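You operate a simulated robot arm through the tools that you are given. There is no shell and no other tool. Be economical: measure what you need, move in short steps, check, and stop when the job is done.

The job below is to be done with a simulated robot arm. You get a single attempt, and the scene is never put back.

## Task
Take the white tape roll from the top of the corner bench and put it on the narrow veneer there. Take the cream panel from the console end of the board table and put it on the top of the parts table. Put one of the oak blocks from the back half of the board table on the low shelf of the assembly table. Put the sanding block on the middle of the board table away on the finishing bench top. Put two of the small boxes from the middle of the board table on top of the panel tray there. The order is free.

It is judged by the outcome, as a careful person would: the job done as asked, and still so three seconds after it is handed in. It fails if anything else is knocked over, pushed out of place, dropped, spilled or broken.

## Robot
A 7-joint arm with a vacuum gripper on a trunk, on a base that drives. Base frame: it is fixed to the floor where the robot stands at the start and does not move with it; the origin is under the middle of the robot, x ahead of it, y to its left, z up; the surface under the hand at the start is at about z = 0.9. Units: m, degrees, N and s.
Its first joint turns from -149.0 to 149.0 degrees. Places, roughly: cream panel [-3.25, 4.5, 1]; finishing bench top [-2.8, 0.5, 0.9]; low shelf of the assembly table [-1.4, 8.5, 0.3]; narrow veneer (29x10x1 cm) [0.9, 0.5, 0.9]; oak block (10x6x4 cm) [-2.7, 4.7, 0.9]; panel tray [-3.25, 3.75, 1]; sanding block (11x7x3 cm) [-3.3, 4.1, 0.9]; small box [-3.5, 4, 1]; tape roll [0.75, -0.25, 1]; top of the parts table [-0.9, 7.1, 0.9]. Payload 1.06 kg.
Tool frame: the origin (TCP) lies in the middle of the cups' lips, and z points out of the cups. The gripper has 1 cup of 0.024 m across, covering 0.024 by 0.024 m (tool x, y); the bellows give 0.008 m. With the vacuum on, a cup seals on a smooth face that it is pressed against (1 to 4 N); it does not hold porous or soft things. The pull reaches 23 N.
Orientation is that of the tool frame in the base frame, as a unit quaternion [w, x, y, z]. With the cups facing straight down, the tool's x points along the base's -x, its y along +y and its z along -z.

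## Interface
- The arm moves only by the tool send_rows. Its argument "increments" is a list that holds one entry, the list of rows, each a list of 7 numbers: the shift along the tool's x, y, z in m, then the turn, a rotation vector about the tool's x, y, z in degrees, then the vacuum: 1 switches it on, 0 off. In form: [[[tx, ty, tz, rx, ry, rz, vac], ...]]. A call has 1 to 20 rows; each row is the pose to reach, as a shift and turn from the pose commanded when the call began, along the tool's axes at that moment. A row lasts 0.2 s, in which the tool goes at most 0.05 m and 8.6 degrees; a call with a longer step from one row to the next is refused whole, and so is a gripper value outside its range. A pose out of reach is approached as far as the arm can. The call stops where the force on the tool passes 40 N (or 10 N more than at its start, if that is more) or the arm is blocked; 0.2 s more then pass. The pull builds up within a second once a cup has sealed. Time passes only in rows, and 0.2 s behind the last, so rows that repeat a pose give it time. The reply holds the time, the measured pose of the TCP, the force on the tool along the base axes and the pull of the vacuum, in the units named above and with some noise, with the torque about the TCP (base axes, N m) and any sound that the robot's microphone picked up.
- Cameras (640 x 400 px; columns grow to the right, rows downward): "scene" is now at [0.041, 0.1637, 1.548]; the picture's right is [-0.06, -1.00, 0.00], its down [-0.60, 0.03, -0.80] and it looks along [0.80, -0.05, -0.60] (base axes); focal length 266 px, centre (320, 200). "wrist" rides on the gripper at [0.078, 0.019, -0.096] in the tool frame; the picture's right is [-0.24, 0.97, 0.00], its down [-0.71, -0.17, -0.69] and it looks along [-0.67, -0.16, 0.73] (tool axes); focal length 243 px, centre (320, 200). There is no depth. A picture from a camera that has moved, and an enlarged one, comes with that camera's place and axes in the base frame and with its lens.
- snapshot(camera): a new picture of that camera. The clock stands still meanwhile.
- raise_lower(by): slides the trunk up (or, below 0, down) by that many m; the arm and the scene camera ride with it, the base frame stays. It gives what a move gives, with no picture.
- base_move(legs): drives the robot by 1 to 6 legs, each [ahead, turn to the left] in m and degrees, along the robot's own axes; the way and the turn of a leg run together, so that a leg with both is an arc; at most 1.5 m and 180 degrees a leg. The arm and the cameras ride along, it lands a little off, and it stops where it bumps. It gives what a move gives.
- aim_head(pan, tilt): turns the head with the scene camera to pan (to the left, within 155 degrees either way) and tilt (down, from -29 to 69), counted from straight ahead of the robot. It gives what a move gives.
- enlarge(camera, box): a new picture of the part [left, top, right, bottom] of that camera's present view, enlarged. The clock stands still meanwhile.
- finish_job(): hands the job in; it is judged then, once.

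Go step by step. Nothing tells you exact positions but the pictures and the camera data: compare them with the known pose of the tool, close in by small moves and look again before you grip or let go. The budget is 186 turns and 156 pictures, counting those below and the enlarged ones. Unless the task says otherwise, let go and move clear before handing in, and close with one line.

The tools are called after "Call:" as name(argument=value, ...) on one line, values as JSON. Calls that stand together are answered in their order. send_rows: Moves the arm, as the interface text tells. Its arguments: {"type":"object","properties":{"increments":{"type":"array","items":{"type":"array","items":{"type":"array","items":{"type":"number"}}}}},"required":["increments"]} The other tools are called the same way: raise_lower (by) slides the trunk up or down; base_move (legs) drives the base; aim_head (pan, tilt) turns the head that bears the scene camera; snapshot (camera) takes a picture; enlarge (camera, box) takes an enlarged picture of a part of a camera's view; finish_job () hands the job in.

At the start:

```text
clock: 0.0
eef_pos: [0.6592, -0.1439, 1.1409]
orientation: [0.0, -0.001, 1.0, 0.0]
force: [0.3, -0.1, 0.2]
torque: [-0.01, 0.02, -0.01]
pull: 0.1
trunk travel left (down, up): [-0.6, 0.11]
robot x, y, heading: [0.0008, 0.0035, 0.1]
head pan, tilt: [-3.3, 36.6]
```

scene: 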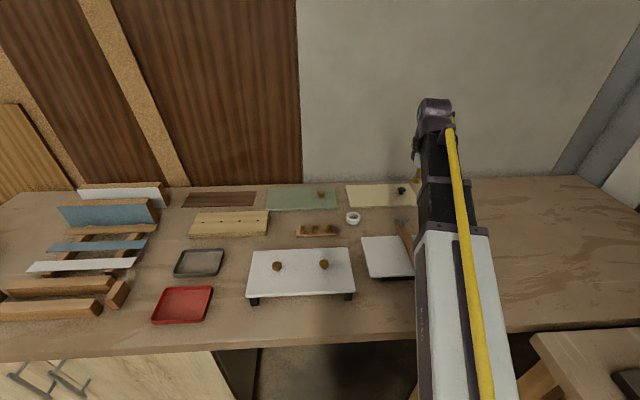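
wrist: 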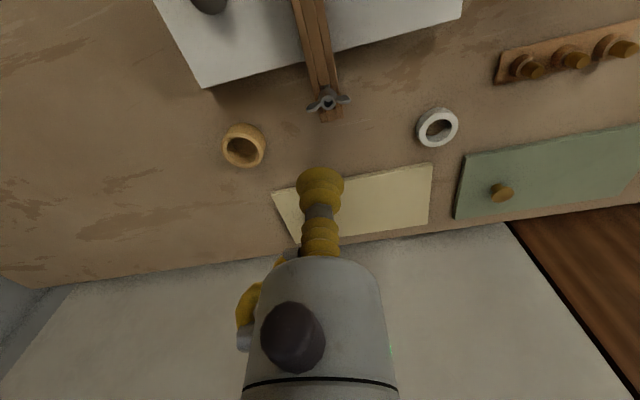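

I see the corner bench; the white roll appears at about (0.76, 0.0) and the dark narrow veneer at (0.93, 0.51). I take closer looks first.

Call:
enlarge(camera="wrist", box=[200, 80, 480, 255])

Call:
enlarge(camera="scene", box=[160, 160, 440, 335])

```text
2.29 times, centred on (340, 168) of wrist
camera zoom: at [0.5799, -0.1252, 1.2357], right [0.24, 0.97, 0.0], down [0.71, -0.17, 0.69], along [0.67, -0.16, -0.73], focal length 555 px, centre (274, 274)
```

zoom: 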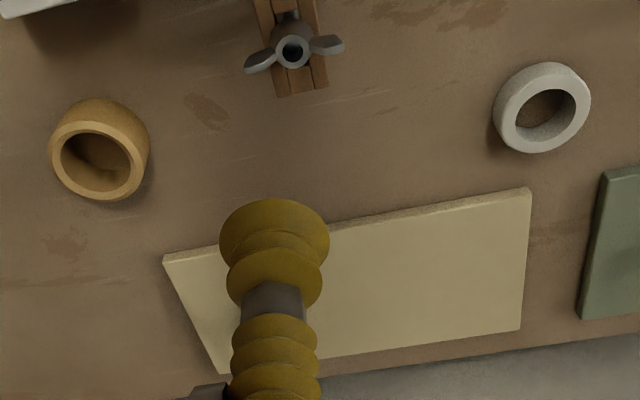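

```text
2.29 times, centred on (300, 248) of scene
camera zoom: at [0.041, 0.1637, 1.548], right [-0.06, -1.0, 0.0], down [-0.6, 0.03, -0.8], along [0.8, -0.05, -0.6], focal length 609 px, centre (366, 91)
```

zoom: 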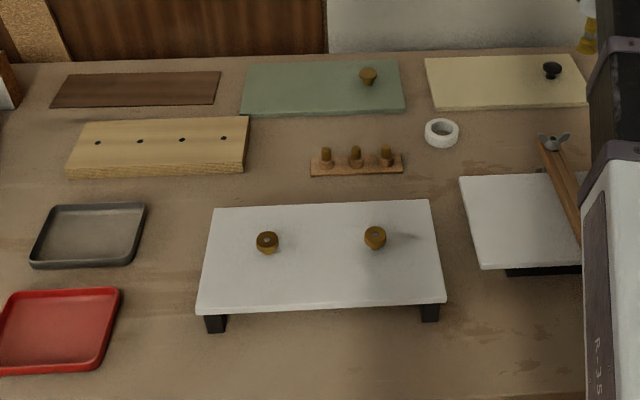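

The white ring is about 5.5 cm across with a wall of about 1 cm, too thin for an obvious top seal, so I go closer to study it.

Call:
send_rows(increments=[[[-0.02, 0.035, 0.02, 0, 0, 0, 0], [-0.04, 0.07, 0.045, 0, 0, 0, 0], [-0.06, 0.105, 0.07, 0, 0, 0, 0], [-0.075, 0.14, 0.1, 0, 0, 0, 0], [-0.075, 0.14, 0.13, 0, 0, 0, 0], [-0.075, 0.14, 0.13, 0, 0, 0, 0]]])

Call:
snapshot(camera="wrist")

Call:
snapshot(camera="scene")

```text
clock: 1.4
eef_pos: [0.7344, -0.003, 1.0092]
orientation: [-0.001, 0.0, 1.0, 0.0]
force: [0.4, -0.7, 0.4]
torque: [0.0, -0.01, -0.02]
pull: 0.0
trunk travel left (down, up): [-0.6, 0.11]
robot x, y, heading: [-0.0008, -0.0002, -0.0]
head pan, tilt: [-3.3, 36.6]
```

```text
151 pictures are left
camera wrist: at [0.6553, 0.0156, 1.1047], right [0.24, 0.97, 0.0], down [0.71, -0.17, 0.69], along [0.67, -0.16, -0.73], focal length 243 px, centre (320, 200)
```

wrist: 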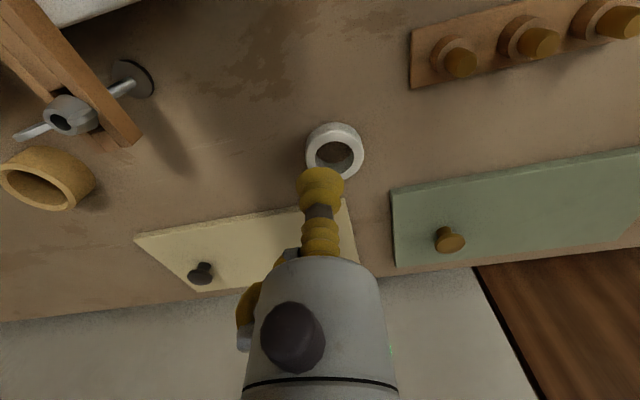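

```text
150 pictures are left
camera scene: at [0.0411, 0.1636, 1.548], right [-0.06, -1.0, 0.0], down [-0.6, 0.03, -0.8], along [0.8, -0.05, -0.6], focal length 266 px, centre (320, 200)
```

scene: 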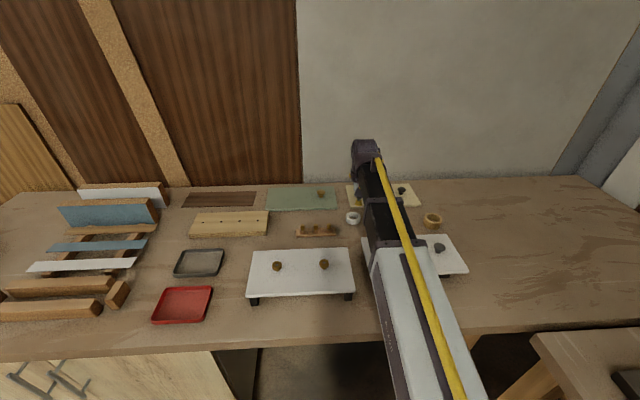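

The ring lies just ahead of the cup; I zoom in on it.

Call:
enlarge(camera="wrist", box=[270, 100, 400, 215])

Call:
enlarge(camera="scene", box=[320, 190, 390, 235])

```text
3.48 times, centred on (335, 158) of wrist
camera zoom: at [0.6553, 0.0156, 1.1047], right [0.24, 0.97, 0.0], down [0.71, -0.17, 0.69], along [0.67, -0.16, -0.73], focal length 844 px, centre (268, 348)
```

zoom: 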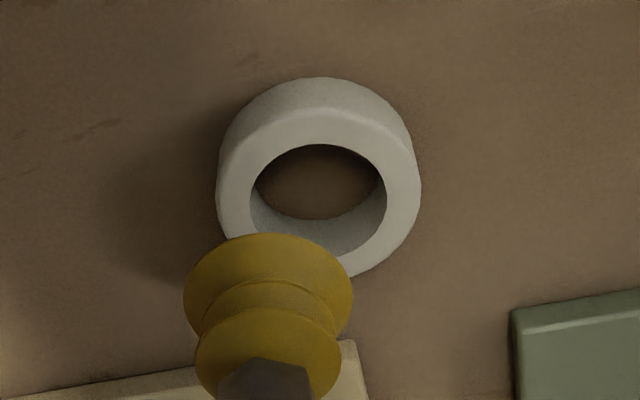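

```text
8.89 times, centred on (355, 212) of scene
camera zoom: at [0.0411, 0.1636, 1.548], right [-0.06, -1.0, 0.0], down [-0.6, 0.03, -0.8], along [0.8, -0.05, -0.6], focal length 2368 px, centre (9, 89)
```

zoom: 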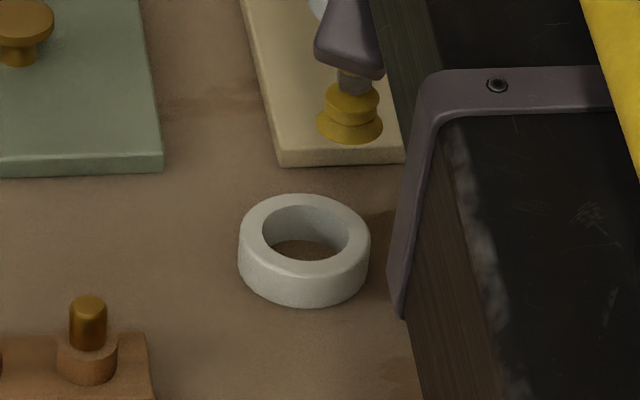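

The ring is about 51 mm outside, 34 mm hole, 22 mm high, centre near (0.774, 0.000). I'll test gently whether the cup seals on the rim.

Call:
send_rows(increments=[[[-0.018, 0.003, 0.03, 0, 0, 0, 0], [-0.018, 0.003, 0.06, 0, 0, 0, 0], [-0.018, 0.003, 0.075, 0, 0, 0, 1], [-0.018, 0.003, 0.08, 0, 0, 0, 1], [-0.018, 0.003, 0.08, 0, 0, 0, 1]]])

Call:
enlarge(camera="wrist", box=[240, 90, 400, 230])

Call:
enlarge(camera="scene", box=[320, 190, 390, 235])

```text
clock: 2.6
eef_pos: [0.7524, 0.0004, 0.9296]
orientation: [0.0, -0.001, 1.0, 0.0]
force: [0.3, 0.3, 0.2]
torque: [0.03, -0.01, -0.01]
pull: 0.0
trunk travel left (down, up): [-0.6, 0.11]
robot x, y, heading: [-0.0007, 0.0016, 0.1]
head pan, tilt: [-3.3, 36.6]
```

```text
2.86 times, centred on (320, 160) of wrist
camera zoom: at [0.6731, 0.0183, 1.0249], right [0.24, 0.97, 0.0], down [0.71, -0.17, 0.69], along [0.67, -0.16, -0.73], focal length 693 px, centre (320, 314)
```

zoom: 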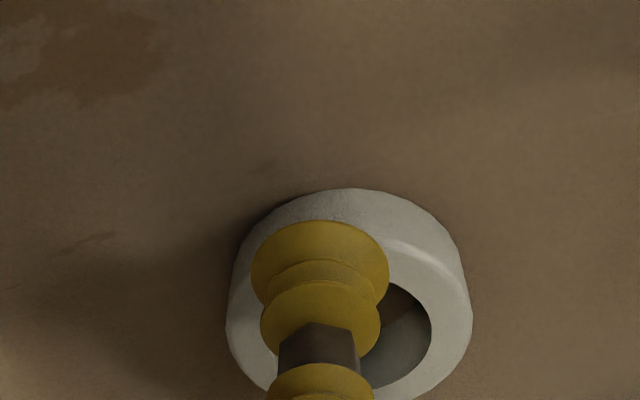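

```text
8.89 times, centred on (355, 212) of scene
camera zoom: at [0.0411, 0.1637, 1.548], right [-0.06, -1.0, 0.0], down [-0.6, 0.03, -0.8], along [0.8, -0.05, -0.6], focal length 2368 px, centre (9, 89)
```

zoom: 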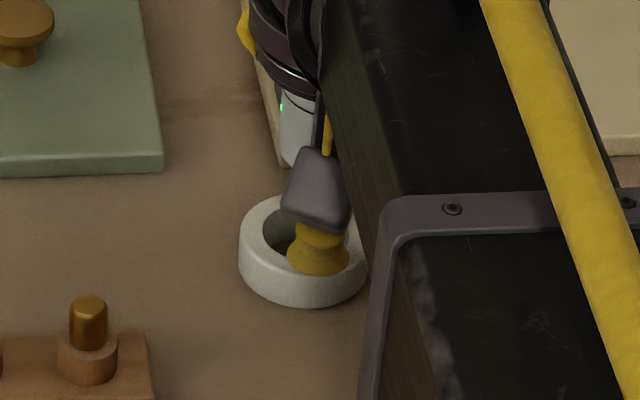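

The cup is over the near rim; I press gently to see if it seals.

Call:
send_rows(increments=[[[0, 0, 0.004, 0, 0, 0, 1], [0, 0, 0.007, 0, 0, 0, 1], [0, 0, 0.009, 0, 0, 0, 1], [0, 0, 0.011, 0, 0, 0, 1], [0, 0, 0.011, 0, 0, 0, 1], [0, 0, 0.011, 0, 0, 0, 1], [0, 0, 0.011, 0, 0, 0, 1]]])

```text
clock: 4.2
eef_pos: [0.7527, -0.0018, 0.9187]
orientation: [0.0, 0.0, 1.0, -0.001]
force: [-0.1, 0.6, 0.0]
torque: [0.01, 0.0, 0.03]
pull: 0.0
trunk travel left (down, up): [-0.6, 0.11]
robot x, y, heading: [0.0026, 0.0031, -0.0]
head pan, tilt: [-3.3, 36.6]
```

Call:
send_rows(increments=[[[0, 0, 0.002, 0, 0, 0, 1], [0, 0, 0.004, 0, 0, 0, 1], [0, 0, 0.004, 0, 0, 0, 1], [0, 0, 0.004, 0, 0, 0, 1], [0, 0, 0.004, 0, 0, 0, 1]]])

Call:
enlarge(camera="scene", box=[320, 190, 390, 235])

```text
clock: 5.4
eef_pos: [0.7527, -0.001, 0.9154]
orientation: [0.0, 0.0, 1.0, 0.0]
force: [0.0, 0.3, 2.1]
torque: [-0.01, -0.04, -0.01]
pull: 0.0
trunk travel left (down, up): [-0.6, 0.11]
robot x, y, heading: [-0.0005, 0.0, 0.0]
head pan, tilt: [-3.3, 36.6]
```

```text
8.89 times, centred on (355, 212) of scene
camera zoom: at [0.0407, 0.1637, 1.548], right [-0.06, -1.0, 0.0], down [-0.6, 0.03, -0.8], along [0.8, -0.05, -0.6], focal length 2368 px, centre (9, 89)
```

zoom: 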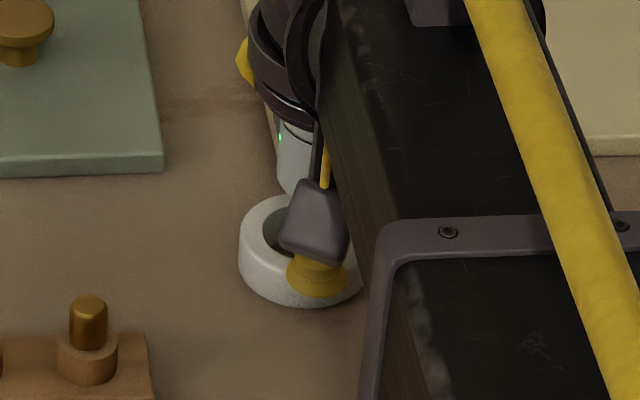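

The rim contacts at z≈0.917 but gives no seal. I'll try the centre of the ring, carefully, to learn whether the hole is truly open there.

Call:
send_rows(increments=[[[0, 0, -0.015, 0, 0, 0, 1], [-0.018, 0.003, -0.015, 0, 0, 0, 1], [-0.018, 0.003, -0.008, 0, 0, 0, 1], [-0.018, 0.003, -0.003, 0, 0, 0, 1], [-0.018, 0.003, 0.0, 0, 0, 0, 1], [-0.018, 0.003, 0.002, 0, 0, 0, 1], [-0.018, 0.003, 0.002, 0, 0, 0, 1], [-0.018, 0.003, 0.002, 0, 0, 0, 1]]])

Call:
enlarge(camera="scene", box=[320, 190, 390, 235])

Call:
enlarge(camera="wrist", box=[240, 90, 400, 230])

```text
clock: 7.2
eef_pos: [0.7693, 0.0021, 0.9132]
orientation: [0.001, 0.0, 1.0, 0.001]
force: [4.1, 0.3, 17.1]
torque: [0.02, -0.01, 0.01]
pull: 22.8
trunk travel left (down, up): [-0.6, 0.11]
robot x, y, heading: [-0.004, 0.0027, 0.1]
head pan, tilt: [-3.3, 36.6]
```

```text
8.89 times, centred on (355, 212) of scene
camera zoom: at [0.0399, 0.1637, 1.548], right [-0.06, -1.0, 0.0], down [-0.59, 0.03, -0.8], along [0.8, -0.05, -0.6], focal length 2368 px, centre (9, 89)
```

zoom: 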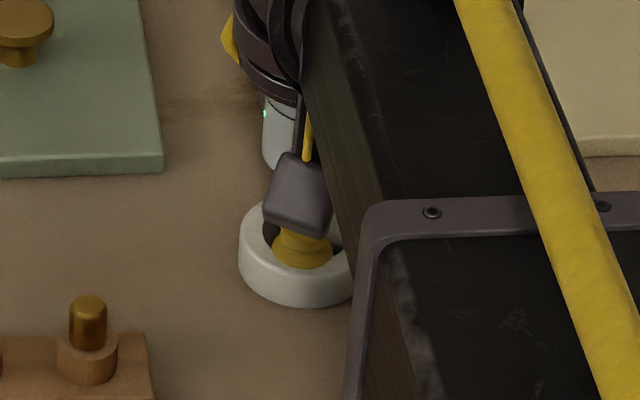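

```text
2.86 times, centred on (320, 160) of wrist
camera zoom: at [0.6903, 0.0209, 1.009], right [0.24, 0.97, 0.0], down [0.71, -0.17, 0.69], along [0.67, -0.16, -0.73], focal length 693 px, centre (320, 314)
```

zoom: 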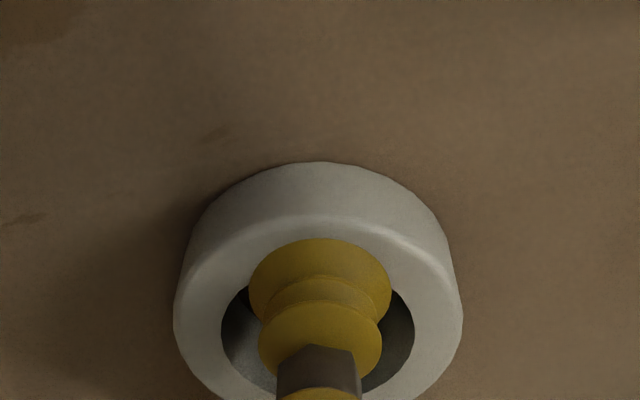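

It sealed strongly near the centre. I lift a little to see whether the ring comes along (or whether it's the bench).

Call:
send_rows(increments=[[[0, 0, -0.003, 0, 0, 0, 1], [0, 0, -0.008, 0, 0, 0, 1], [0, 0, -0.015, 0, 0, 0, 1], [0, 0, -0.03, 0, 0, 0, 1], [0, 0, -0.05, 0, 0, 0, 1], [0, 0, -0.05, 0, 0, 0, 1]]])

Call:
snapshot(camera="wrist")

Call:
snapshot(camera="scene")

```text
clock: 8.6
eef_pos: [0.7693, 0.0027, 0.9635]
orientation: [0.0, 0.001, 1.0, 0.0]
force: [-0.2, -1.3, -0.1]
torque: [0.01, 0.0, 0.0]
pull: 23.2
trunk travel left (down, up): [-0.6, 0.11]
robot x, y, heading: [-0.0022, 0.0001, 0.1]
head pan, tilt: [-3.3, 36.6]
```

```text
142 pictures are left
camera wrist: at [0.6902, 0.0205, 1.0586], right [0.24, 0.97, 0.0], down [0.71, -0.17, 0.68], along [0.67, -0.16, -0.73], focal length 243 px, centre (320, 200)
```

wrist: 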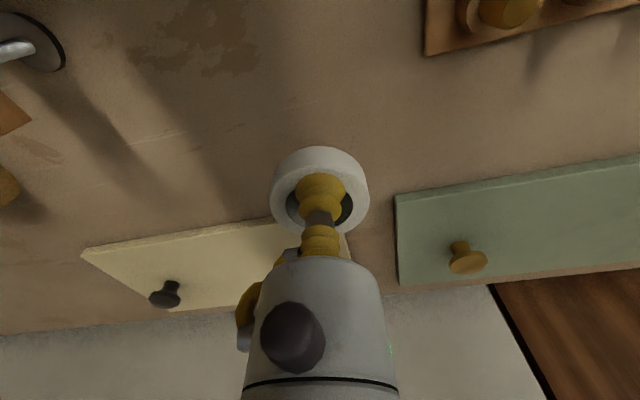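

```text
141 pictures are left
camera scene: at [0.0409, 0.1637, 1.548], right [-0.06, -1.0, 0.0], down [-0.6, 0.03, -0.8], along [0.8, -0.05, -0.6], focal length 266 px, centre (320, 200)
```

scene: 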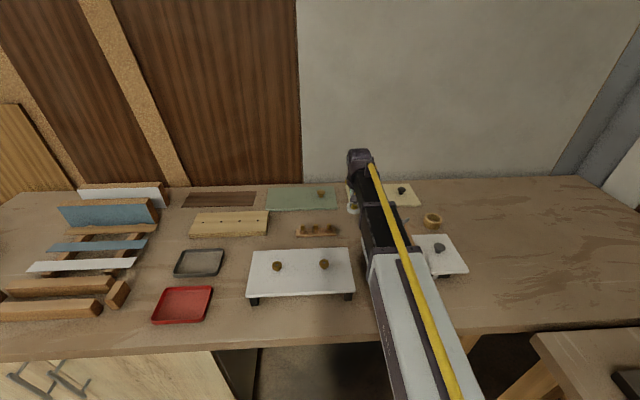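

The ring is held. The veneer at (0.93, 0.51) is slightly beyond reach, so I check how much room the base has ahead, and around it.

Call:
send_rows(increments=[[[0.02, 0, -0.05, 0, 0, 0, 1], [0.04, 0, -0.1, 0, 0, 0, 1], [0.06, 0, -0.15, 0, 0, 0, 1], [0.06, 0, -0.18, 0, 0, 0, 1]]])

Call:
aim_head(pan=30, tilt=69)

Call:
snapshot(camera="scene")

```text
refused: row 1 steps farther than a row can; nothing moved
```

```text
clock: 9.6
eef_pos: [0.7697, 0.0015, 0.9634]
orientation: [0.0, 0.0, 1.0, 0.0]
force: [0.2, 0.4, 0.5]
torque: [0.0, 0.01, 0.02]
pull: 22.7
trunk travel left (down, up): [-0.6, 0.11]
robot x, y, heading: [-0.0015, -0.0003, 0.1]
head pan, tilt: [30.0, 68.8]
```

```text
140 pictures are left
camera scene: at [0.0025, 0.1967, 1.5068], right [0.5, -0.87, 0.0], down [-0.81, -0.47, -0.36], along [0.31, 0.18, -0.93], focal length 266 px, centre (320, 200)
```

scene: 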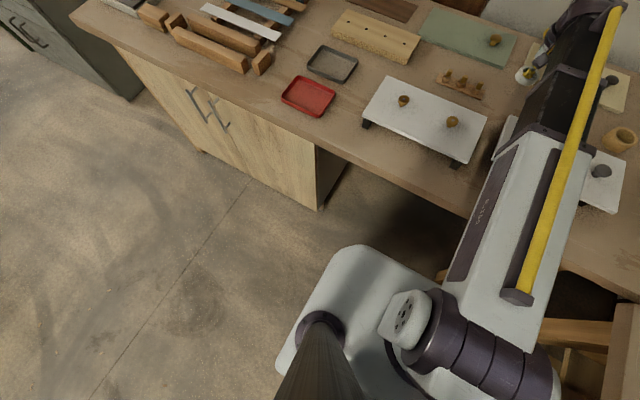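

The base front is near x≈0.27 and there is leg space ahead. I raise the ring and drive 0.06 ahead.

Call:
send_rows(increments=[[[0.01, 0, -0.04, 0, 0, 0, 1], [0.02, 0, -0.08, 0, 0, 0, 1], [0.03, 0, -0.12, 0, 0, 0, 1], [0.04, 0, -0.16, 0, 0, 0, 1], [0.04, 0, -0.16, 0, 0, 0, 1]]])

Call:
base_move(legs=[[0.06, 0]])

Call:
aim_head(pan=20, tilt=37)

Call:
snapshot(camera="scene")

```text
clock: 10.8
eef_pos: [0.7293, 0.0029, 1.123]
orientation: [0.0, 0.0, 1.0, 0.0]
force: [-0.7, 0.1, 1.0]
torque: [-0.01, 0.0, 0.01]
pull: 22.8
trunk travel left (down, up): [-0.6, 0.11]
robot x, y, heading: [0.0002, -0.0002, 0.3]
head pan, tilt: [30.0, 68.8]
```

```text
clock: 11.8
eef_pos: [0.7892, 0.0016, 1.122]
orientation: [0.0, 0.0, 1.0, -0.001]
force: [0.0, 0.1, 0.3]
torque: [0.04, 0.02, 0.01]
pull: 22.1
trunk travel left (down, up): [-0.6, 0.11]
robot x, y, heading: [0.0622, -0.0049, -0.2]
head pan, tilt: [30.0, 68.8]
```

```text
clock: 12.7
eef_pos: [0.7901, 0.0027, 1.1219]
orientation: [0.0, 0.0, 1.0, 0.0]
force: [0.1, -0.2, -0.6]
torque: [0.0, 0.02, 0.01]
pull: 23.2
trunk travel left (down, up): [-0.6, 0.11]
robot x, y, heading: [0.0597, -0.0003, 0.1]
head pan, tilt: [20.0, 37.0]
```

```text
139 pictures are left
camera scene: at [0.0958, 0.1985, 1.5473], right [0.34, -0.94, 0.0], down [-0.57, -0.21, -0.8], along [0.75, 0.27, -0.6], focal length 266 px, centre (320, 200)
```

scene: 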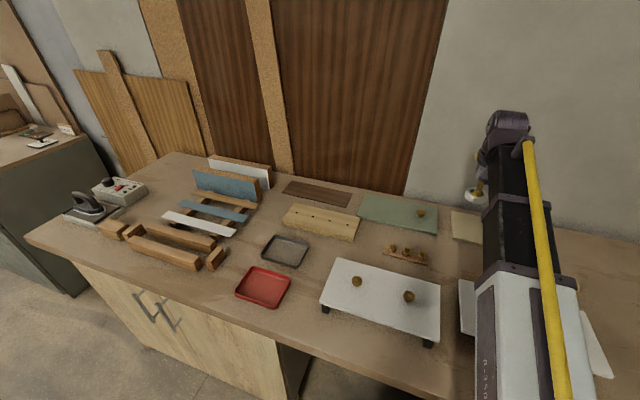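

The veneer centre is about (0.94, 0.51), with its near-right end at y≈0.37. I carry the ring to above (0.925, 0.43).

Call:
send_rows(increments=[[[-0.01, 0.036, 0, 0, 0, 0, 1], [-0.02, 0.072, 0, 0, 0, 0, 1], [-0.03, 0.108, 0, 0, 0, 0, 1], [-0.04, 0.144, 0, 0, 0, 0, 1], [-0.05, 0.18, 0, 0, 0, 0, 1], [-0.06, 0.216, 0, 0, 0, 0, 1], [-0.07, 0.252, 0, 0, 0, 0, 1], [-0.08, 0.288, 0, 0, 0, 0, 1], [-0.095, 0.324, 0, 0, 0, 0, 1], [-0.11, 0.36, 0, 0, 0, 0, 1], [-0.12, 0.395, 0, 0, 0, 0, 1], [-0.135, 0.427, 0.02, 0, 0, 0, 1], [-0.135, 0.427, 0.06, 0, 0, 0, 1], [-0.135, 0.427, 0.1, 0, 0, 0, 1], [-0.135, 0.427, 0.14, 0, 0, 0, 1], [-0.135, 0.427, 0.14, 0, 0, 0, 1]]])

Call:
snapshot(camera="wrist")

Call:
enlarge(camera="scene", box=[240, 120, 480, 270])

```text
clock: 16.1
eef_pos: [0.9261, 0.4296, 0.9826]
orientation: [0.0, 0.0, 1.0, 0.0]
force: [0.7, 0.7, -0.5]
torque: [0.0, 0.01, 0.01]
pull: 23.8
trunk travel left (down, up): [-0.6, 0.11]
robot x, y, heading: [0.0565, 0.0023, 0.1]
head pan, tilt: [20.0, 37.0]
```

```text
138 pictures are left
camera wrist: at [0.8459, 0.4482, 1.0774], right [0.24, 0.97, 0.0], down [0.71, -0.17, 0.69], along [0.67, -0.16, -0.73], focal length 243 px, centre (320, 200)
```

wrist: 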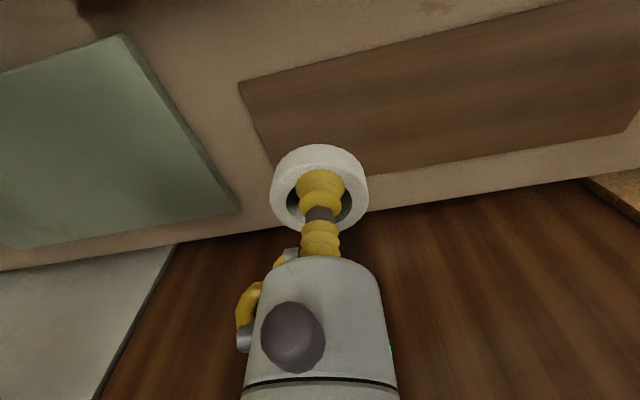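

```text
2.67 times, centred on (360, 195) of scene
camera zoom: at [0.096, 0.1987, 1.5474], right [0.34, -0.94, 0.0], down [-0.57, -0.21, -0.8], along [0.75, 0.27, -0.6], focal length 710 px, centre (213, 213)
```

zoom: 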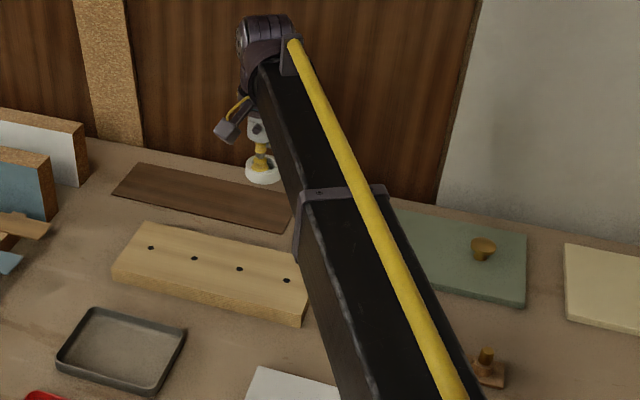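

The ring sits over the veneer (x 0.886–0.986, y 0.383–0.655). I lower, nudging 1 cm further onto it.

Call:
send_rows(increments=[[[-0.004, 0.012, 0.02, 0, 0, 0, 1], [-0.004, 0.012, 0.04, 0, 0, 0, 1], [-0.004, 0.012, 0.052, 0, 0, 0, 1], [-0.004, 0.012, 0.055, 0, 0, 0, 1], [-0.004, 0.012, 0.055, 0, 0, 0, 1]]])

Call:
enlarge(camera="scene", box=[300, 140, 380, 215])

```text
clock: 17.3
eef_pos: [0.9291, 0.4418, 0.9277]
orientation: [0.0, 0.0, 1.0, 0.0]
force: [-0.2, -0.5, -0.3]
torque: [-0.02, -0.01, 0.02]
pull: 23.0
trunk travel left (down, up): [-0.6, 0.11]
robot x, y, heading: [0.0574, 0.0035, -0.2]
head pan, tilt: [20.0, 37.0]
```

```text
5.33 times, centred on (340, 178) of scene
camera zoom: at [0.0958, 0.1986, 1.5474], right [0.34, -0.94, 0.0], down [-0.57, -0.21, -0.8], along [0.75, 0.27, -0.6], focal length 1421 px, centre (213, 320)
```

zoom: 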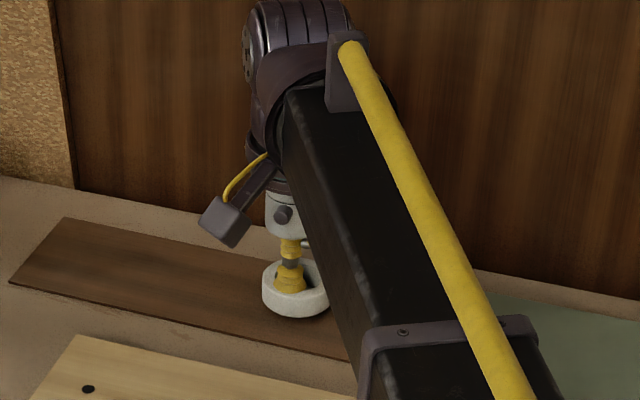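

Call:
send_rows(increments=[[[0, 0, 0.003, 0, 0, 0, 1], [0, 0, 0.005, 0, 0, 0, 1], [0, 0, 0.006, 0, 0, 0, 1], [0, 0, 0.007, 0, 0, 0, 1]]])

```text
clock: 18.3
eef_pos: [0.9294, 0.442, 0.921]
orientation: [0.0, 0.001, 1.0, 0.0]
force: [0.0, 0.0, 0.7]
torque: [0.02, 0.02, -0.01]
pull: 22.9
trunk travel left (down, up): [-0.6, 0.11]
robot x, y, heading: [0.0593, 0.0002, 0.2]
head pan, tilt: [20.0, 37.0]
```

Call:
send_rows(increments=[[[0, 0, 0.001, 0, 0, 0, 1], [0, 0, 0.002, 0, 0, 0, 1], [0, 0, 0.002, 0, 0, 0, 1]]])

```text
clock: 19.1
eef_pos: [0.9288, 0.4406, 0.9195]
orientation: [0.001, 0.0, 1.0, 0.0]
force: [2.3, 0.6, 10.0]
torque: [0.0, -0.04, 0.0]
pull: 22.6
trunk travel left (down, up): [-0.6, 0.11]
robot x, y, heading: [0.0598, 0.0, 0.3]
head pan, tilt: [20.0, 37.0]
```

It now rests on the veneer (firm contact). I release and rise.

Call:
send_rows(increments=[[[0, 0, -0.001, 0, 0, 0, 0], [0, 0, -0.001, 0, 0, 0, 0], [0, 0, -0.001, 0, 0, 0, 0], [0, 0, -0.001, 0, 0, 0, 0], [0, 0, -0.001, 0, 0, 0, 0], [0, 0, -0.006, 0, 0, 0, 0], [0, 0, -0.02, 0, 0, 0, 0], [0, 0, -0.06, 0, 0, 0, 0], [0, 0, -0.1, 0, 0, 0, 0]]])

Call:
snapshot(camera="wrist")

Call:
enlarge(camera="scene", box=[240, 120, 480, 270])

```text
clock: 21.1
eef_pos: [0.9291, 0.4408, 1.018]
orientation: [0.0, 0.0, 1.0, 0.001]
force: [0.3, 0.5, -0.2]
torque: [0.0, 0.02, -0.01]
pull: 0.1
trunk travel left (down, up): [-0.6, 0.11]
robot x, y, heading: [0.0606, 0.0001, 0.1]
head pan, tilt: [20.0, 37.0]
```

```text
135 pictures are left
camera wrist: at [0.8488, 0.4588, 1.1135], right [0.24, 0.97, 0.0], down [0.71, -0.17, 0.69], along [0.67, -0.16, -0.73], focal length 243 px, centre (320, 200)
```

wrist: 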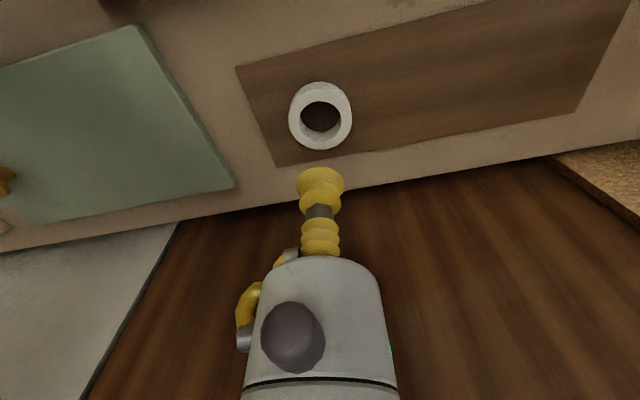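

```text
2.67 times, centred on (360, 195) of scene
camera zoom: at [0.0958, 0.1986, 1.5473], right [0.34, -0.94, 0.0], down [-0.57, -0.21, -0.8], along [0.75, 0.27, -0.6], focal length 710 px, centre (213, 213)
```

zoom: 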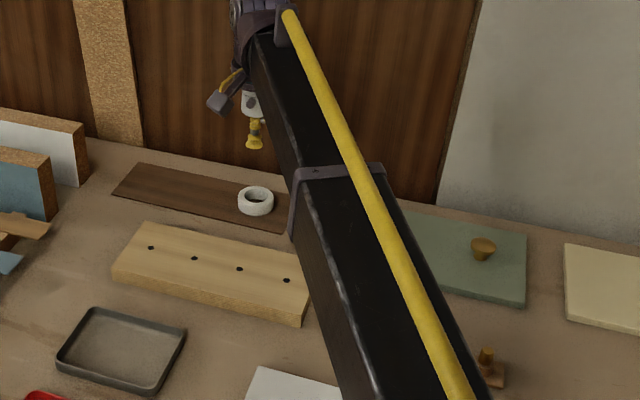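

The tape is on the veneer. I fold the arm in, back off from the bench, and look around for the route.

Call:
send_rows(increments=[[[0, 0, -0.045, 0, 0, 0, 0], [0.0, 0, -0.09, 0, 0, 0, 0], [0.02, -0.03, -0.12, 0, 0, 0, 0], [0.04, -0.06, -0.145, 0, 0, 0, 0], [0.06, -0.09, -0.17, 0, 0, 0, 0], [0.08, -0.125, -0.19, 0, 0, 0, 0], [0.1, -0.16, -0.2, 0, 0, 0, 0], [0.12, -0.2, -0.2, 0, 0, 0, 0], [0.14, -0.24, -0.2, 0, 0, 0, 0], [0.16, -0.28, -0.2, 0, 0, 0, 0], [0.18, -0.32, -0.2, 0, 0, 0, 0], [0.2, -0.36, -0.2, 0, 0, 0, 0], [0.23, -0.4, -0.2, 0, 0, 0, 0], [0.26, -0.44, -0.2, 0, 0, 0, 0]]])

Call:
base_move(legs=[[-0.3, 0]])

Call:
aim_head(pan=90, tilt=15)

Call:
snapshot(camera="scene")

Call:
aim_head(pan=145, tilt=15)

Call:
snapshot(camera="scene")

```text
clock: 23.6
eef_pos: [0.7543, 0.1272, 1.2171]
orientation: [0.006, 0.005, 1.0, 0.001]
force: [1.8, -1.9, -3.2]
torque: [0.19, -0.07, 0.15]
pull: 0.1
out of reach, approached as far as the arm can: row 12
trunk travel left (down, up): [-0.6, 0.11]
robot x, y, heading: [0.0612, -0.0006, -0.1]
head pan, tilt: [20.0, 37.0]
stopped in row 12: the force on the tool passed its limit at 52 N (the readings are from after the stop); the commanded pose is now the measured one
```

```text
clock: 25.6
eef_pos: [0.4532, 0.1252, 1.217]
orientation: [0.005, 0.006, 1.0, 0.001]
force: [2.7, 1.2, -7.2]
torque: [-0.19, -0.25, -0.14]
pull: 0.1
trunk travel left (down, up): [-0.6, 0.11]
robot x, y, heading: [-0.2397, 0.0027, 0.1]
head pan, tilt: [20.0, 37.0]
```

```text
clock: 27.0
eef_pos: [0.452, 0.1259, 1.2166]
orientation: [0.006, 0.006, 1.0, 0.001]
force: [2.1, 0.1, -5.7]
torque: [-0.06, -0.21, -0.07]
pull: 0.0
trunk travel left (down, up): [-0.6, 0.11]
robot x, y, heading: [-0.2377, -0.0012, -0.1]
head pan, tilt: [90.0, 15.0]
```

```text
133 pictures are left
camera scene: at [-0.2854, 0.2628, 1.5824], right [1.0, 0.0, 0.0], down [0.0, -0.26, -0.97], along [0.0, 0.97, -0.26], focal length 266 px, centre (320, 200)
```

scene: 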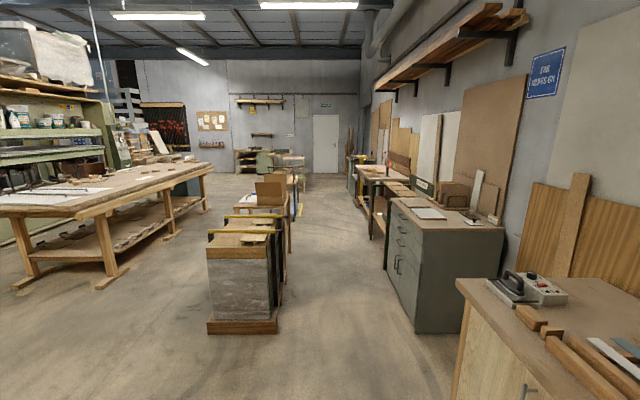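

```text
clock: 28.2
eef_pos: [0.4538, 0.1247, 1.2174]
orientation: [0.005, 0.007, 1.0, 0.001]
force: [2.4, 0.5, -5.5]
torque: [-0.1, -0.23, -0.1]
pull: 0.0
trunk travel left (down, up): [-0.6, 0.11]
robot x, y, heading: [-0.2374, 0.0003, -0.4]
head pan, tilt: [145.0, 15.0]
```

```text
132 pictures are left
camera scene: at [-0.362, 0.2233, 1.5824], right [0.58, 0.82, 0.0], down [0.21, -0.15, -0.97], along [-0.79, 0.56, -0.26], focal length 266 px, centre (320, 200)
```

scene: 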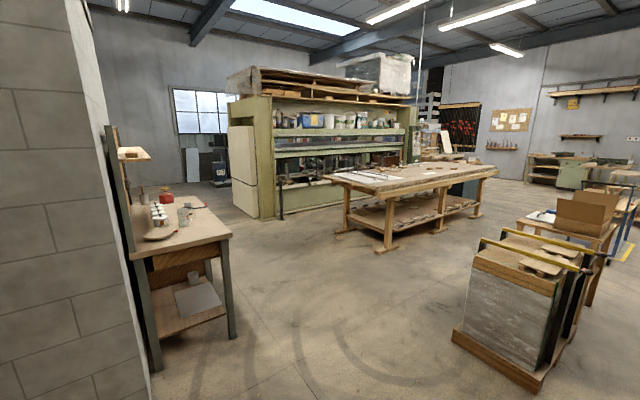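

The board table is about x −3.5…−2.35, y 2.5…5.4, with an aisle on its press side; the finishing bench is at (−2.1…, 0.1…0.75). I relax the arm a little and drive the first part of the route.

Call:
send_rows(increments=[[[0, -0.03, 0.02, 0, 0, 0, 0], [0, -0.06, 0.04, 0, 0, 0, 0], [0, -0.09, 0.04, 0, 0, 0, 0], [0, -0.12, 0.04, 0, 0, 0, 0], [0, -0.12, 0.04, 0, 0, 0, 0]]])

Call:
base_move(legs=[[0, 132], [1.4, 0], [0.48, 0], [0, 44]])

Call:
aim_head(pan=0, tilt=20)

Call:
snapshot(camera="scene")

```text
clock: 29.4
eef_pos: [0.4535, 0.0053, 1.1766]
orientation: [0.006, 0.005, 1.0, 0.0]
force: [-0.2, 0.1, 0.1]
torque: [0.03, -0.02, 0.01]
pull: 0.1
trunk travel left (down, up): [-0.6, 0.11]
robot x, y, heading: [-0.2423, 0.0032, -0.2]
head pan, tilt: [145.0, 15.0]
```

```text
clock: 46.4
eef_pos: [-2.2005, 1.4208, 1.1779]
orientation: [0.0, 0.999, -0.034, -0.006]
force: [-0.1, -0.5, -0.9]
torque: [0.0, -0.01, 0.01]
pull: 0.2
trunk travel left (down, up): [-0.6, 0.11]
robot x, y, heading: [-1.5081, 1.3847, 176.7]
head pan, tilt: [145.0, 15.0]
```

```text
clock: 48.7
eef_pos: [-2.2016, 1.4205, 1.1761]
orientation: [0.001, 0.999, -0.035, -0.006]
force: [-0.3, -0.5, 0.2]
torque: [0.0, 0.0, 0.0]
pull: 0.1
trunk travel left (down, up): [-0.6, 0.11]
robot x, y, heading: [-1.5105, 1.3838, 176.6]
head pan, tilt: [0.0, 20.0]
```

```text
131 pictures are left
camera scene: at [-1.5687, 1.218, 1.5743], right [0.06, 1.0, 0.0], down [0.34, -0.02, -0.94], along [-0.94, 0.06, -0.34], focal length 266 px, centre (320, 200)
```

scene: 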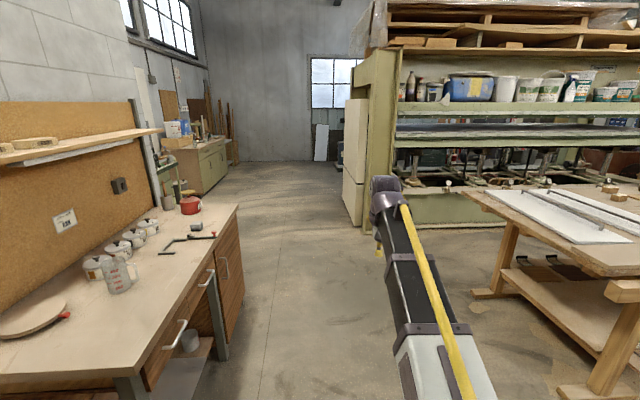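

The aisle between press and table is about 1.1 m wide (x −4.7…−3.6). I drive to its mouth and face north.

Call:
base_move(legs=[[0, 5.2], [1.3, 0], [1.31, 0], [0, -91.8]])

Call:
snapshot(camera="scene")

```text
clock: 65.8
eef_pos: [-4.1494, 1.9796, 1.1755]
orientation: [-0.003, 0.715, -0.699, -0.005]
force: [-0.9, -0.2, -1.0]
torque: [-0.05, -0.02, -0.02]
pull: 0.0
trunk travel left (down, up): [-0.6, 0.11]
robot x, y, heading: [-4.1235, 1.2891, 91.7]
head pan, tilt: [0.0, 20.0]
```

```text
130 pictures are left
camera scene: at [-4.2932, 1.3287, 1.5743], right [1.0, 0.03, 0.0], down [0.01, -0.34, -0.94], along [-0.03, 0.94, -0.34], focal length 266 px, centre (320, 200)
```

scene: 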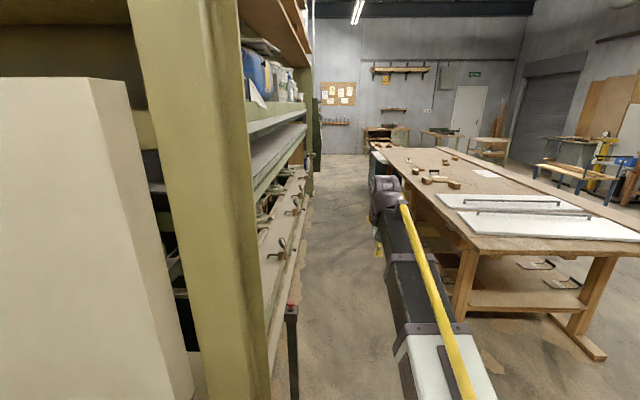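

There is a slim post near (−4.47, 2.35), so I keep to x≈−3.98. I drive up the aisle in two stretches, checking in between.

Call:
base_move(legs=[[0, -7.7], [1.4, 0], [0, 6]])

Call:
aim_head(pan=-25, tilt=35)

Call:
snapshot(camera="scene")

```text
clock: 73.9
eef_pos: [-3.9865, 3.369, 1.1765]
orientation: [0.003, -0.705, 0.709, 0.005]
force: [0.1, 0.0, -0.1]
torque: [0.01, 0.0, 0.02]
pull: 0.1
trunk travel left (down, up): [-0.6, 0.11]
robot x, y, heading: [-3.9757, 2.6742, 90.0]
head pan, tilt: [0.0, 20.0]
```

```text
clock: 74.8
eef_pos: [-3.9864, 3.3695, 1.1776]
orientation: [0.003, -0.705, 0.709, 0.004]
force: [-1.0, -0.4, 0.5]
torque: [-0.03, 0.0, -0.01]
pull: 0.1
trunk travel left (down, up): [-0.6, 0.11]
robot x, y, heading: [-3.9743, 2.6769, 90.2]
head pan, tilt: [-25.0, 35.0]
```

```text
129 pictures are left
camera scene: at [-4.1108, 2.7094, 1.5505], right [0.91, -0.42, 0.0], down [-0.24, -0.52, -0.82], along [0.34, 0.74, -0.57], focal length 266 px, centre (320, 200)
```

scene: 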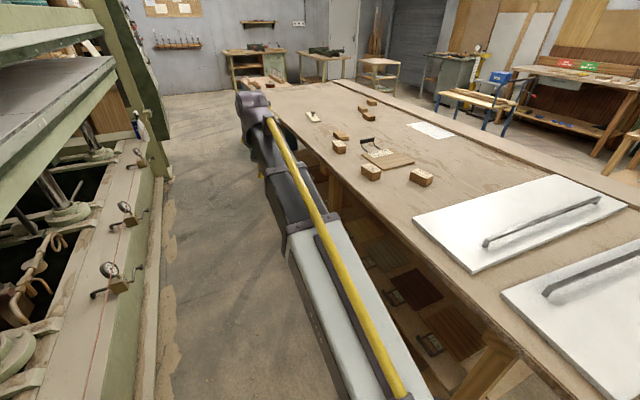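

I can see the tray near (−3.2, 3.77) with blocks and boxes around it. I continue up and turn to face the table.

Call:
base_move(legs=[[1.38, 0], [0, -90]])

Call:
aim_head(pan=0, tilt=38)

Call:
snapshot(camera="scene")

```text
clock: 85.5
eef_pos: [-3.2838, 4.0805, 1.1783]
orientation: [0.006, -0.002, 1.0, 0.001]
force: [0.5, -0.2, 0.2]
torque: [0.01, 0.02, 0.02]
pull: 0.1
trunk travel left (down, up): [-0.6, 0.11]
robot x, y, heading: [-3.9766, 4.0646, 0.6]
head pan, tilt: [-25.0, 35.0]
```

```text
clock: 86.4
eef_pos: [-3.2844, 4.0797, 1.1773]
orientation: [0.006, -0.002, 1.0, 0.001]
force: [0.2, -0.4, 0.5]
torque: [0.04, -0.03, 0.0]
pull: 0.0
trunk travel left (down, up): [-0.6, 0.11]
robot x, y, heading: [-3.977, 4.0647, 0.7]
head pan, tilt: [0.0, 38.0]
```

```text
128 pictures are left
camera scene: at [-3.9389, 4.2337, 1.5459], right [0.01, -1.0, 0.0], down [-0.62, -0.01, -0.79], along [0.79, 0.01, -0.62], focal length 266 px, centre (320, 200)
```

scene: 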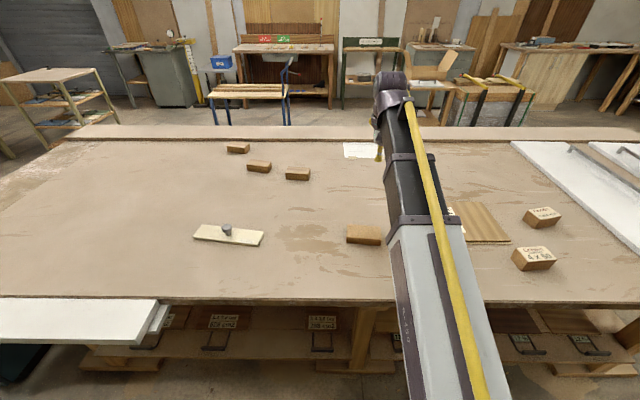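

I see the cream panel with knob (~−3.31, 4.55), the sanding block (~−3.31, 4.10), and boxes around the tray. I zoom in and use the wrist view.

Call:
enlarge(camera="scene", box=[170, 120, 410, 270])

Call:
enlarge(camera="scene", box=[400, 140, 640, 290])

Call:
snapshot(camera="wrist")

```text
2.67 times, centred on (290, 195) of scene
camera zoom: at [-3.9389, 4.2337, 1.5459], right [0.01, -1.0, 0.0], down [-0.62, -0.01, -0.79], along [0.79, 0.01, -0.62], focal length 710 px, centre (400, 213)
```

zoom: 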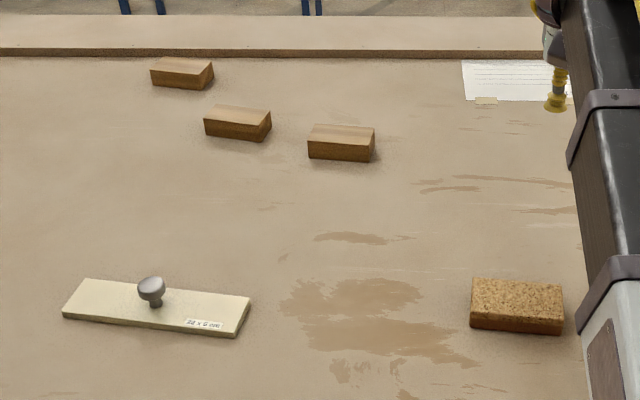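

```text
2.67 times, centred on (520, 215) of scene
camera zoom: at [-3.9389, 4.2337, 1.5459], right [0.01, -1.0, 0.0], down [-0.62, -0.01, -0.79], along [0.79, 0.01, -0.62], focal length 710 px, centre (-213, 160)
```

zoom: 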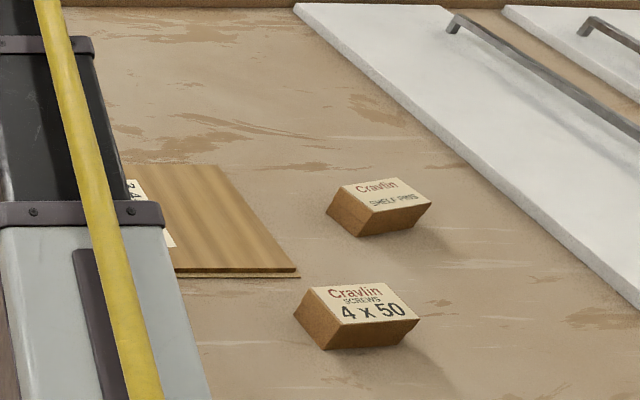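

```text
125 pictures are left
camera wrist: at [-3.365, 4.0985, 1.2717], right [0.23, 0.97, 0.0], down [0.7, -0.17, 0.69], along [0.67, -0.16, -0.72], focal length 243 px, centre (320, 200)
```

wrist: 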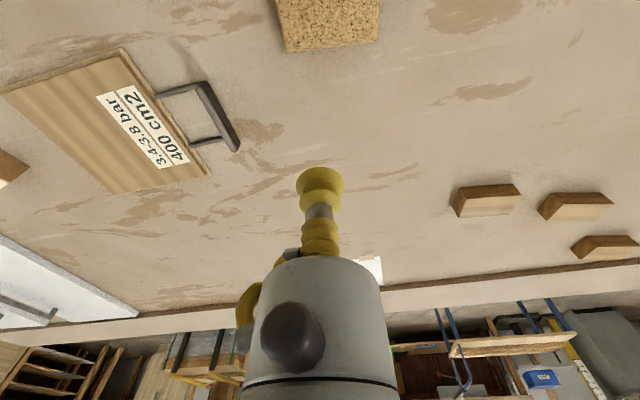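

There are two small boxes: "4x50 screws" ~(−3.43, 3.62) and "shelf pins" ~(−3.24, 3.47); the tray is ~20×20 cm with a handle. The sanding block's top looks like porous cork, to be examined later. First I bring the wrist over the boxes.

Call:
send_rows(increments=[[[0.0, -0.04, 0.02, 0, 0, 0, 0], [0.01, -0.08, 0.04, 0, 0, 0, 0], [0.03, -0.12, 0.05, 0, 0, 0, 0], [0.045, -0.16, 0.06, 0, 0, 0, 0], [0.06, -0.2, 0.07, 0, 0, 0, 0], [0.075, -0.24, 0.07, 0, 0, 0, 0], [0.09, -0.28, 0.07, 0, 0, 0, 0], [0.105, -0.32, 0.07, 0, 0, 0, 0], [0.12, -0.36, 0.07, 0, 0, 0, 0], [0.14, -0.4, 0.07, 0, 0, 0, 0], [0.16, -0.44, 0.07, 0, 0, 0, 0], [0.17, -0.48, 0.07, 0, 0, 0, 0], [0.17, -0.48, 0.07, 0, 0, 0, 0]]])

Call:
snapshot(camera="wrist")

Call:
aim_head(pan=-25, tilt=45)

Call:
snapshot(camera="scene")

```text
clock: 89.2
eef_pos: [-3.4523, 3.5997, 1.1038]
orientation: [0.005, -0.002, 1.0, 0.001]
force: [0.8, 0.0, -0.1]
torque: [-0.02, -0.05, -0.04]
pull: 0.0
trunk travel left (down, up): [-0.6, 0.11]
robot x, y, heading: [-3.9776, 4.068, 0.8]
head pan, tilt: [0.0, 38.0]
```

```text
124 pictures are left
camera wrist: at [-3.5329, 3.617, 1.1986], right [0.23, 0.97, 0.0], down [0.7, -0.17, 0.69], along [0.67, -0.16, -0.72], focal length 243 px, centre (320, 200)
```

wrist: 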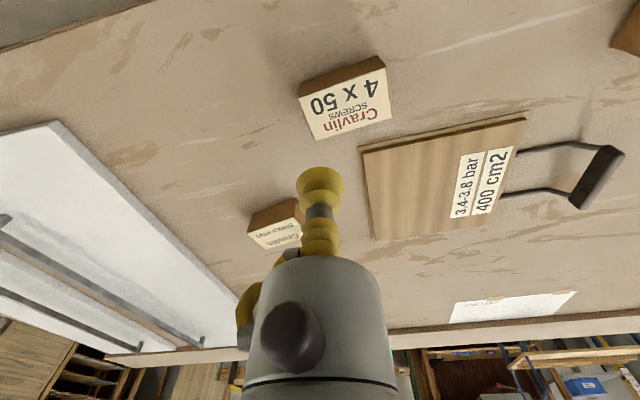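

```text
clock: 90.1
eef_pos: [-3.4521, 3.5994, 1.1045]
orientation: [0.005, -0.002, 1.0, 0.0]
force: [-0.1, 0.2, 1.3]
torque: [-0.01, -0.01, 0.01]
pull: 0.1
trunk travel left (down, up): [-0.6, 0.11]
robot x, y, heading: [-3.9769, 4.0628, 0.9]
head pan, tilt: [-25.0, 45.0]
```

```text
123 pictures are left
camera scene: at [-3.9511, 4.1991, 1.5357], right [-0.41, -0.91, 0.0], down [-0.64, 0.29, -0.71], along [0.64, -0.29, -0.71], focal length 266 px, centre (320, 200)
```

scene: 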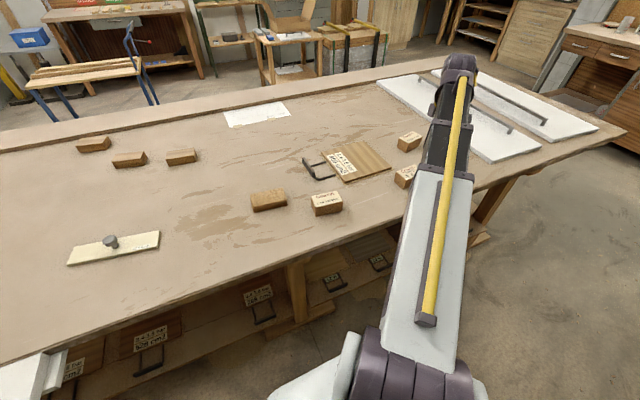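

A third box stands by the sanding block. Box "4x50" is at (−3.425, 3.62) and the tray top spans x −3.35…−3.15, y 3.63…3.83. I descend on the box.

Call:
send_rows(increments=[[[-0.014, 0.01, 0.04, 0, 0, 0, 0], [-0.027, 0.021, 0.08, 0, 0, 0, 0], [-0.027, 0.021, 0.12, 0, 0, 0, 0], [-0.027, 0.021, 0.15, 0, 0, 0, 1], [-0.027, 0.021, 0.15, 0, 0, 0, 1]]])

Call:
snapshot(camera="wrist")

```text
clock: 91.3
eef_pos: [-3.4243, 3.6221, 0.9544]
orientation: [0.005, -0.002, 1.0, 0.0]
force: [1.4, 0.8, 4.0]
torque: [0.0, 0.06, -0.03]
pull: 23.1
trunk travel left (down, up): [-0.6, 0.11]
robot x, y, heading: [-3.9776, 4.064, 0.8]
head pan, tilt: [-25.0, 45.0]
```

```text
122 pictures are left
camera wrist: at [-3.5045, 3.6391, 1.0492], right [0.23, 0.97, 0.0], down [0.7, -0.17, 0.69], along [0.67, -0.16, -0.72], focal length 243 px, centre (320, 200)
```

wrist: 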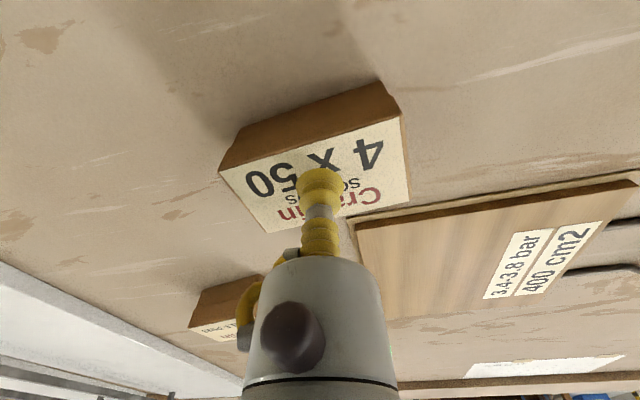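

Sealed already. I lift and carry the box to the far half of the tray, over (−3.21, 3.73).

Call:
send_rows(increments=[[[0, 0, -0.02, 0, 0, 0, 1], [0, 0, -0.06, 0, 0, 0, 1], [0, 0, -0.1, 0, 0, 0, 1], [-0.04, 0.02, -0.1, 0, 0, 0, 1], [-0.08, 0.04, -0.1, 0, 0, 0, 1], [-0.12, 0.06, -0.1, 0, 0, 0, 1], [-0.16, 0.08, -0.1, 0, 0, 0, 1], [-0.19, 0.095, -0.1, 0, 0, 0, 1], [-0.214, 0.108, -0.08, 0, 0, 0, 1], [-0.214, 0.108, -0.055, 0, 0, 0, 1], [-0.214, 0.108, -0.055, 0, 0, 0, 1]]])

Call:
snapshot(camera="wrist")

Call:
enlarge(camera="scene", box=[280, 100, 480, 230])

```text
clock: 93.7
eef_pos: [-3.211, 3.7304, 1.0104]
orientation: [0.005, -0.002, 1.0, 0.001]
force: [0.1, 0.9, -4.5]
torque: [0.0, 0.0, 0.01]
pull: 22.8
trunk travel left (down, up): [-0.6, 0.11]
robot x, y, heading: [-3.9776, 4.0643, 0.8]
head pan, tilt: [-25.0, 45.0]
```

```text
121 pictures are left
camera wrist: at [-3.2916, 3.7484, 1.1064], right [0.23, 0.97, 0.0], down [0.7, -0.17, 0.69], along [0.67, -0.16, -0.72], focal length 243 px, centre (320, 200)
```

wrist: 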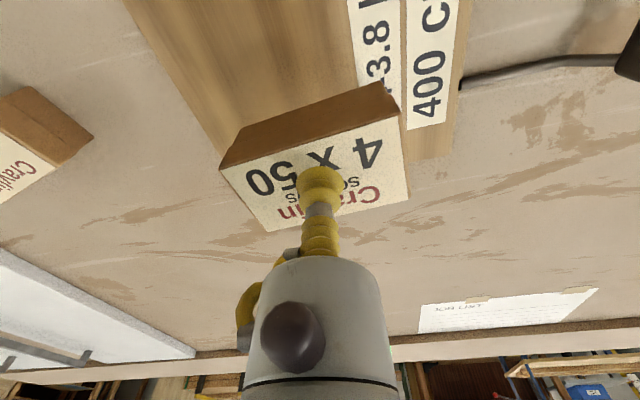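

```text
3.08 times, centred on (380, 165) of scene
camera zoom: at [-3.9508, 4.1989, 1.5357], right [-0.41, -0.91, 0.0], down [-0.64, 0.29, -0.71], along [0.64, -0.29, -0.71], focal length 820 px, centre (135, 308)
```

zoom: 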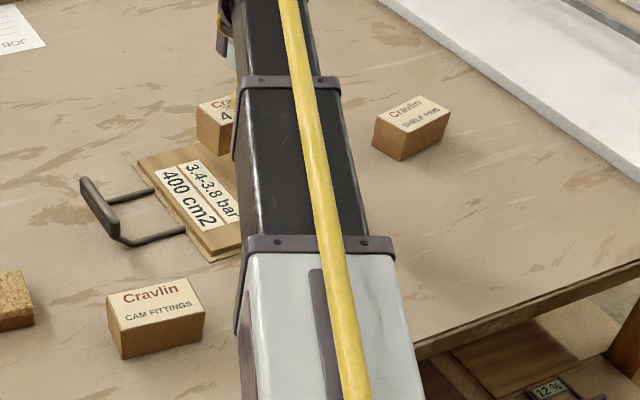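

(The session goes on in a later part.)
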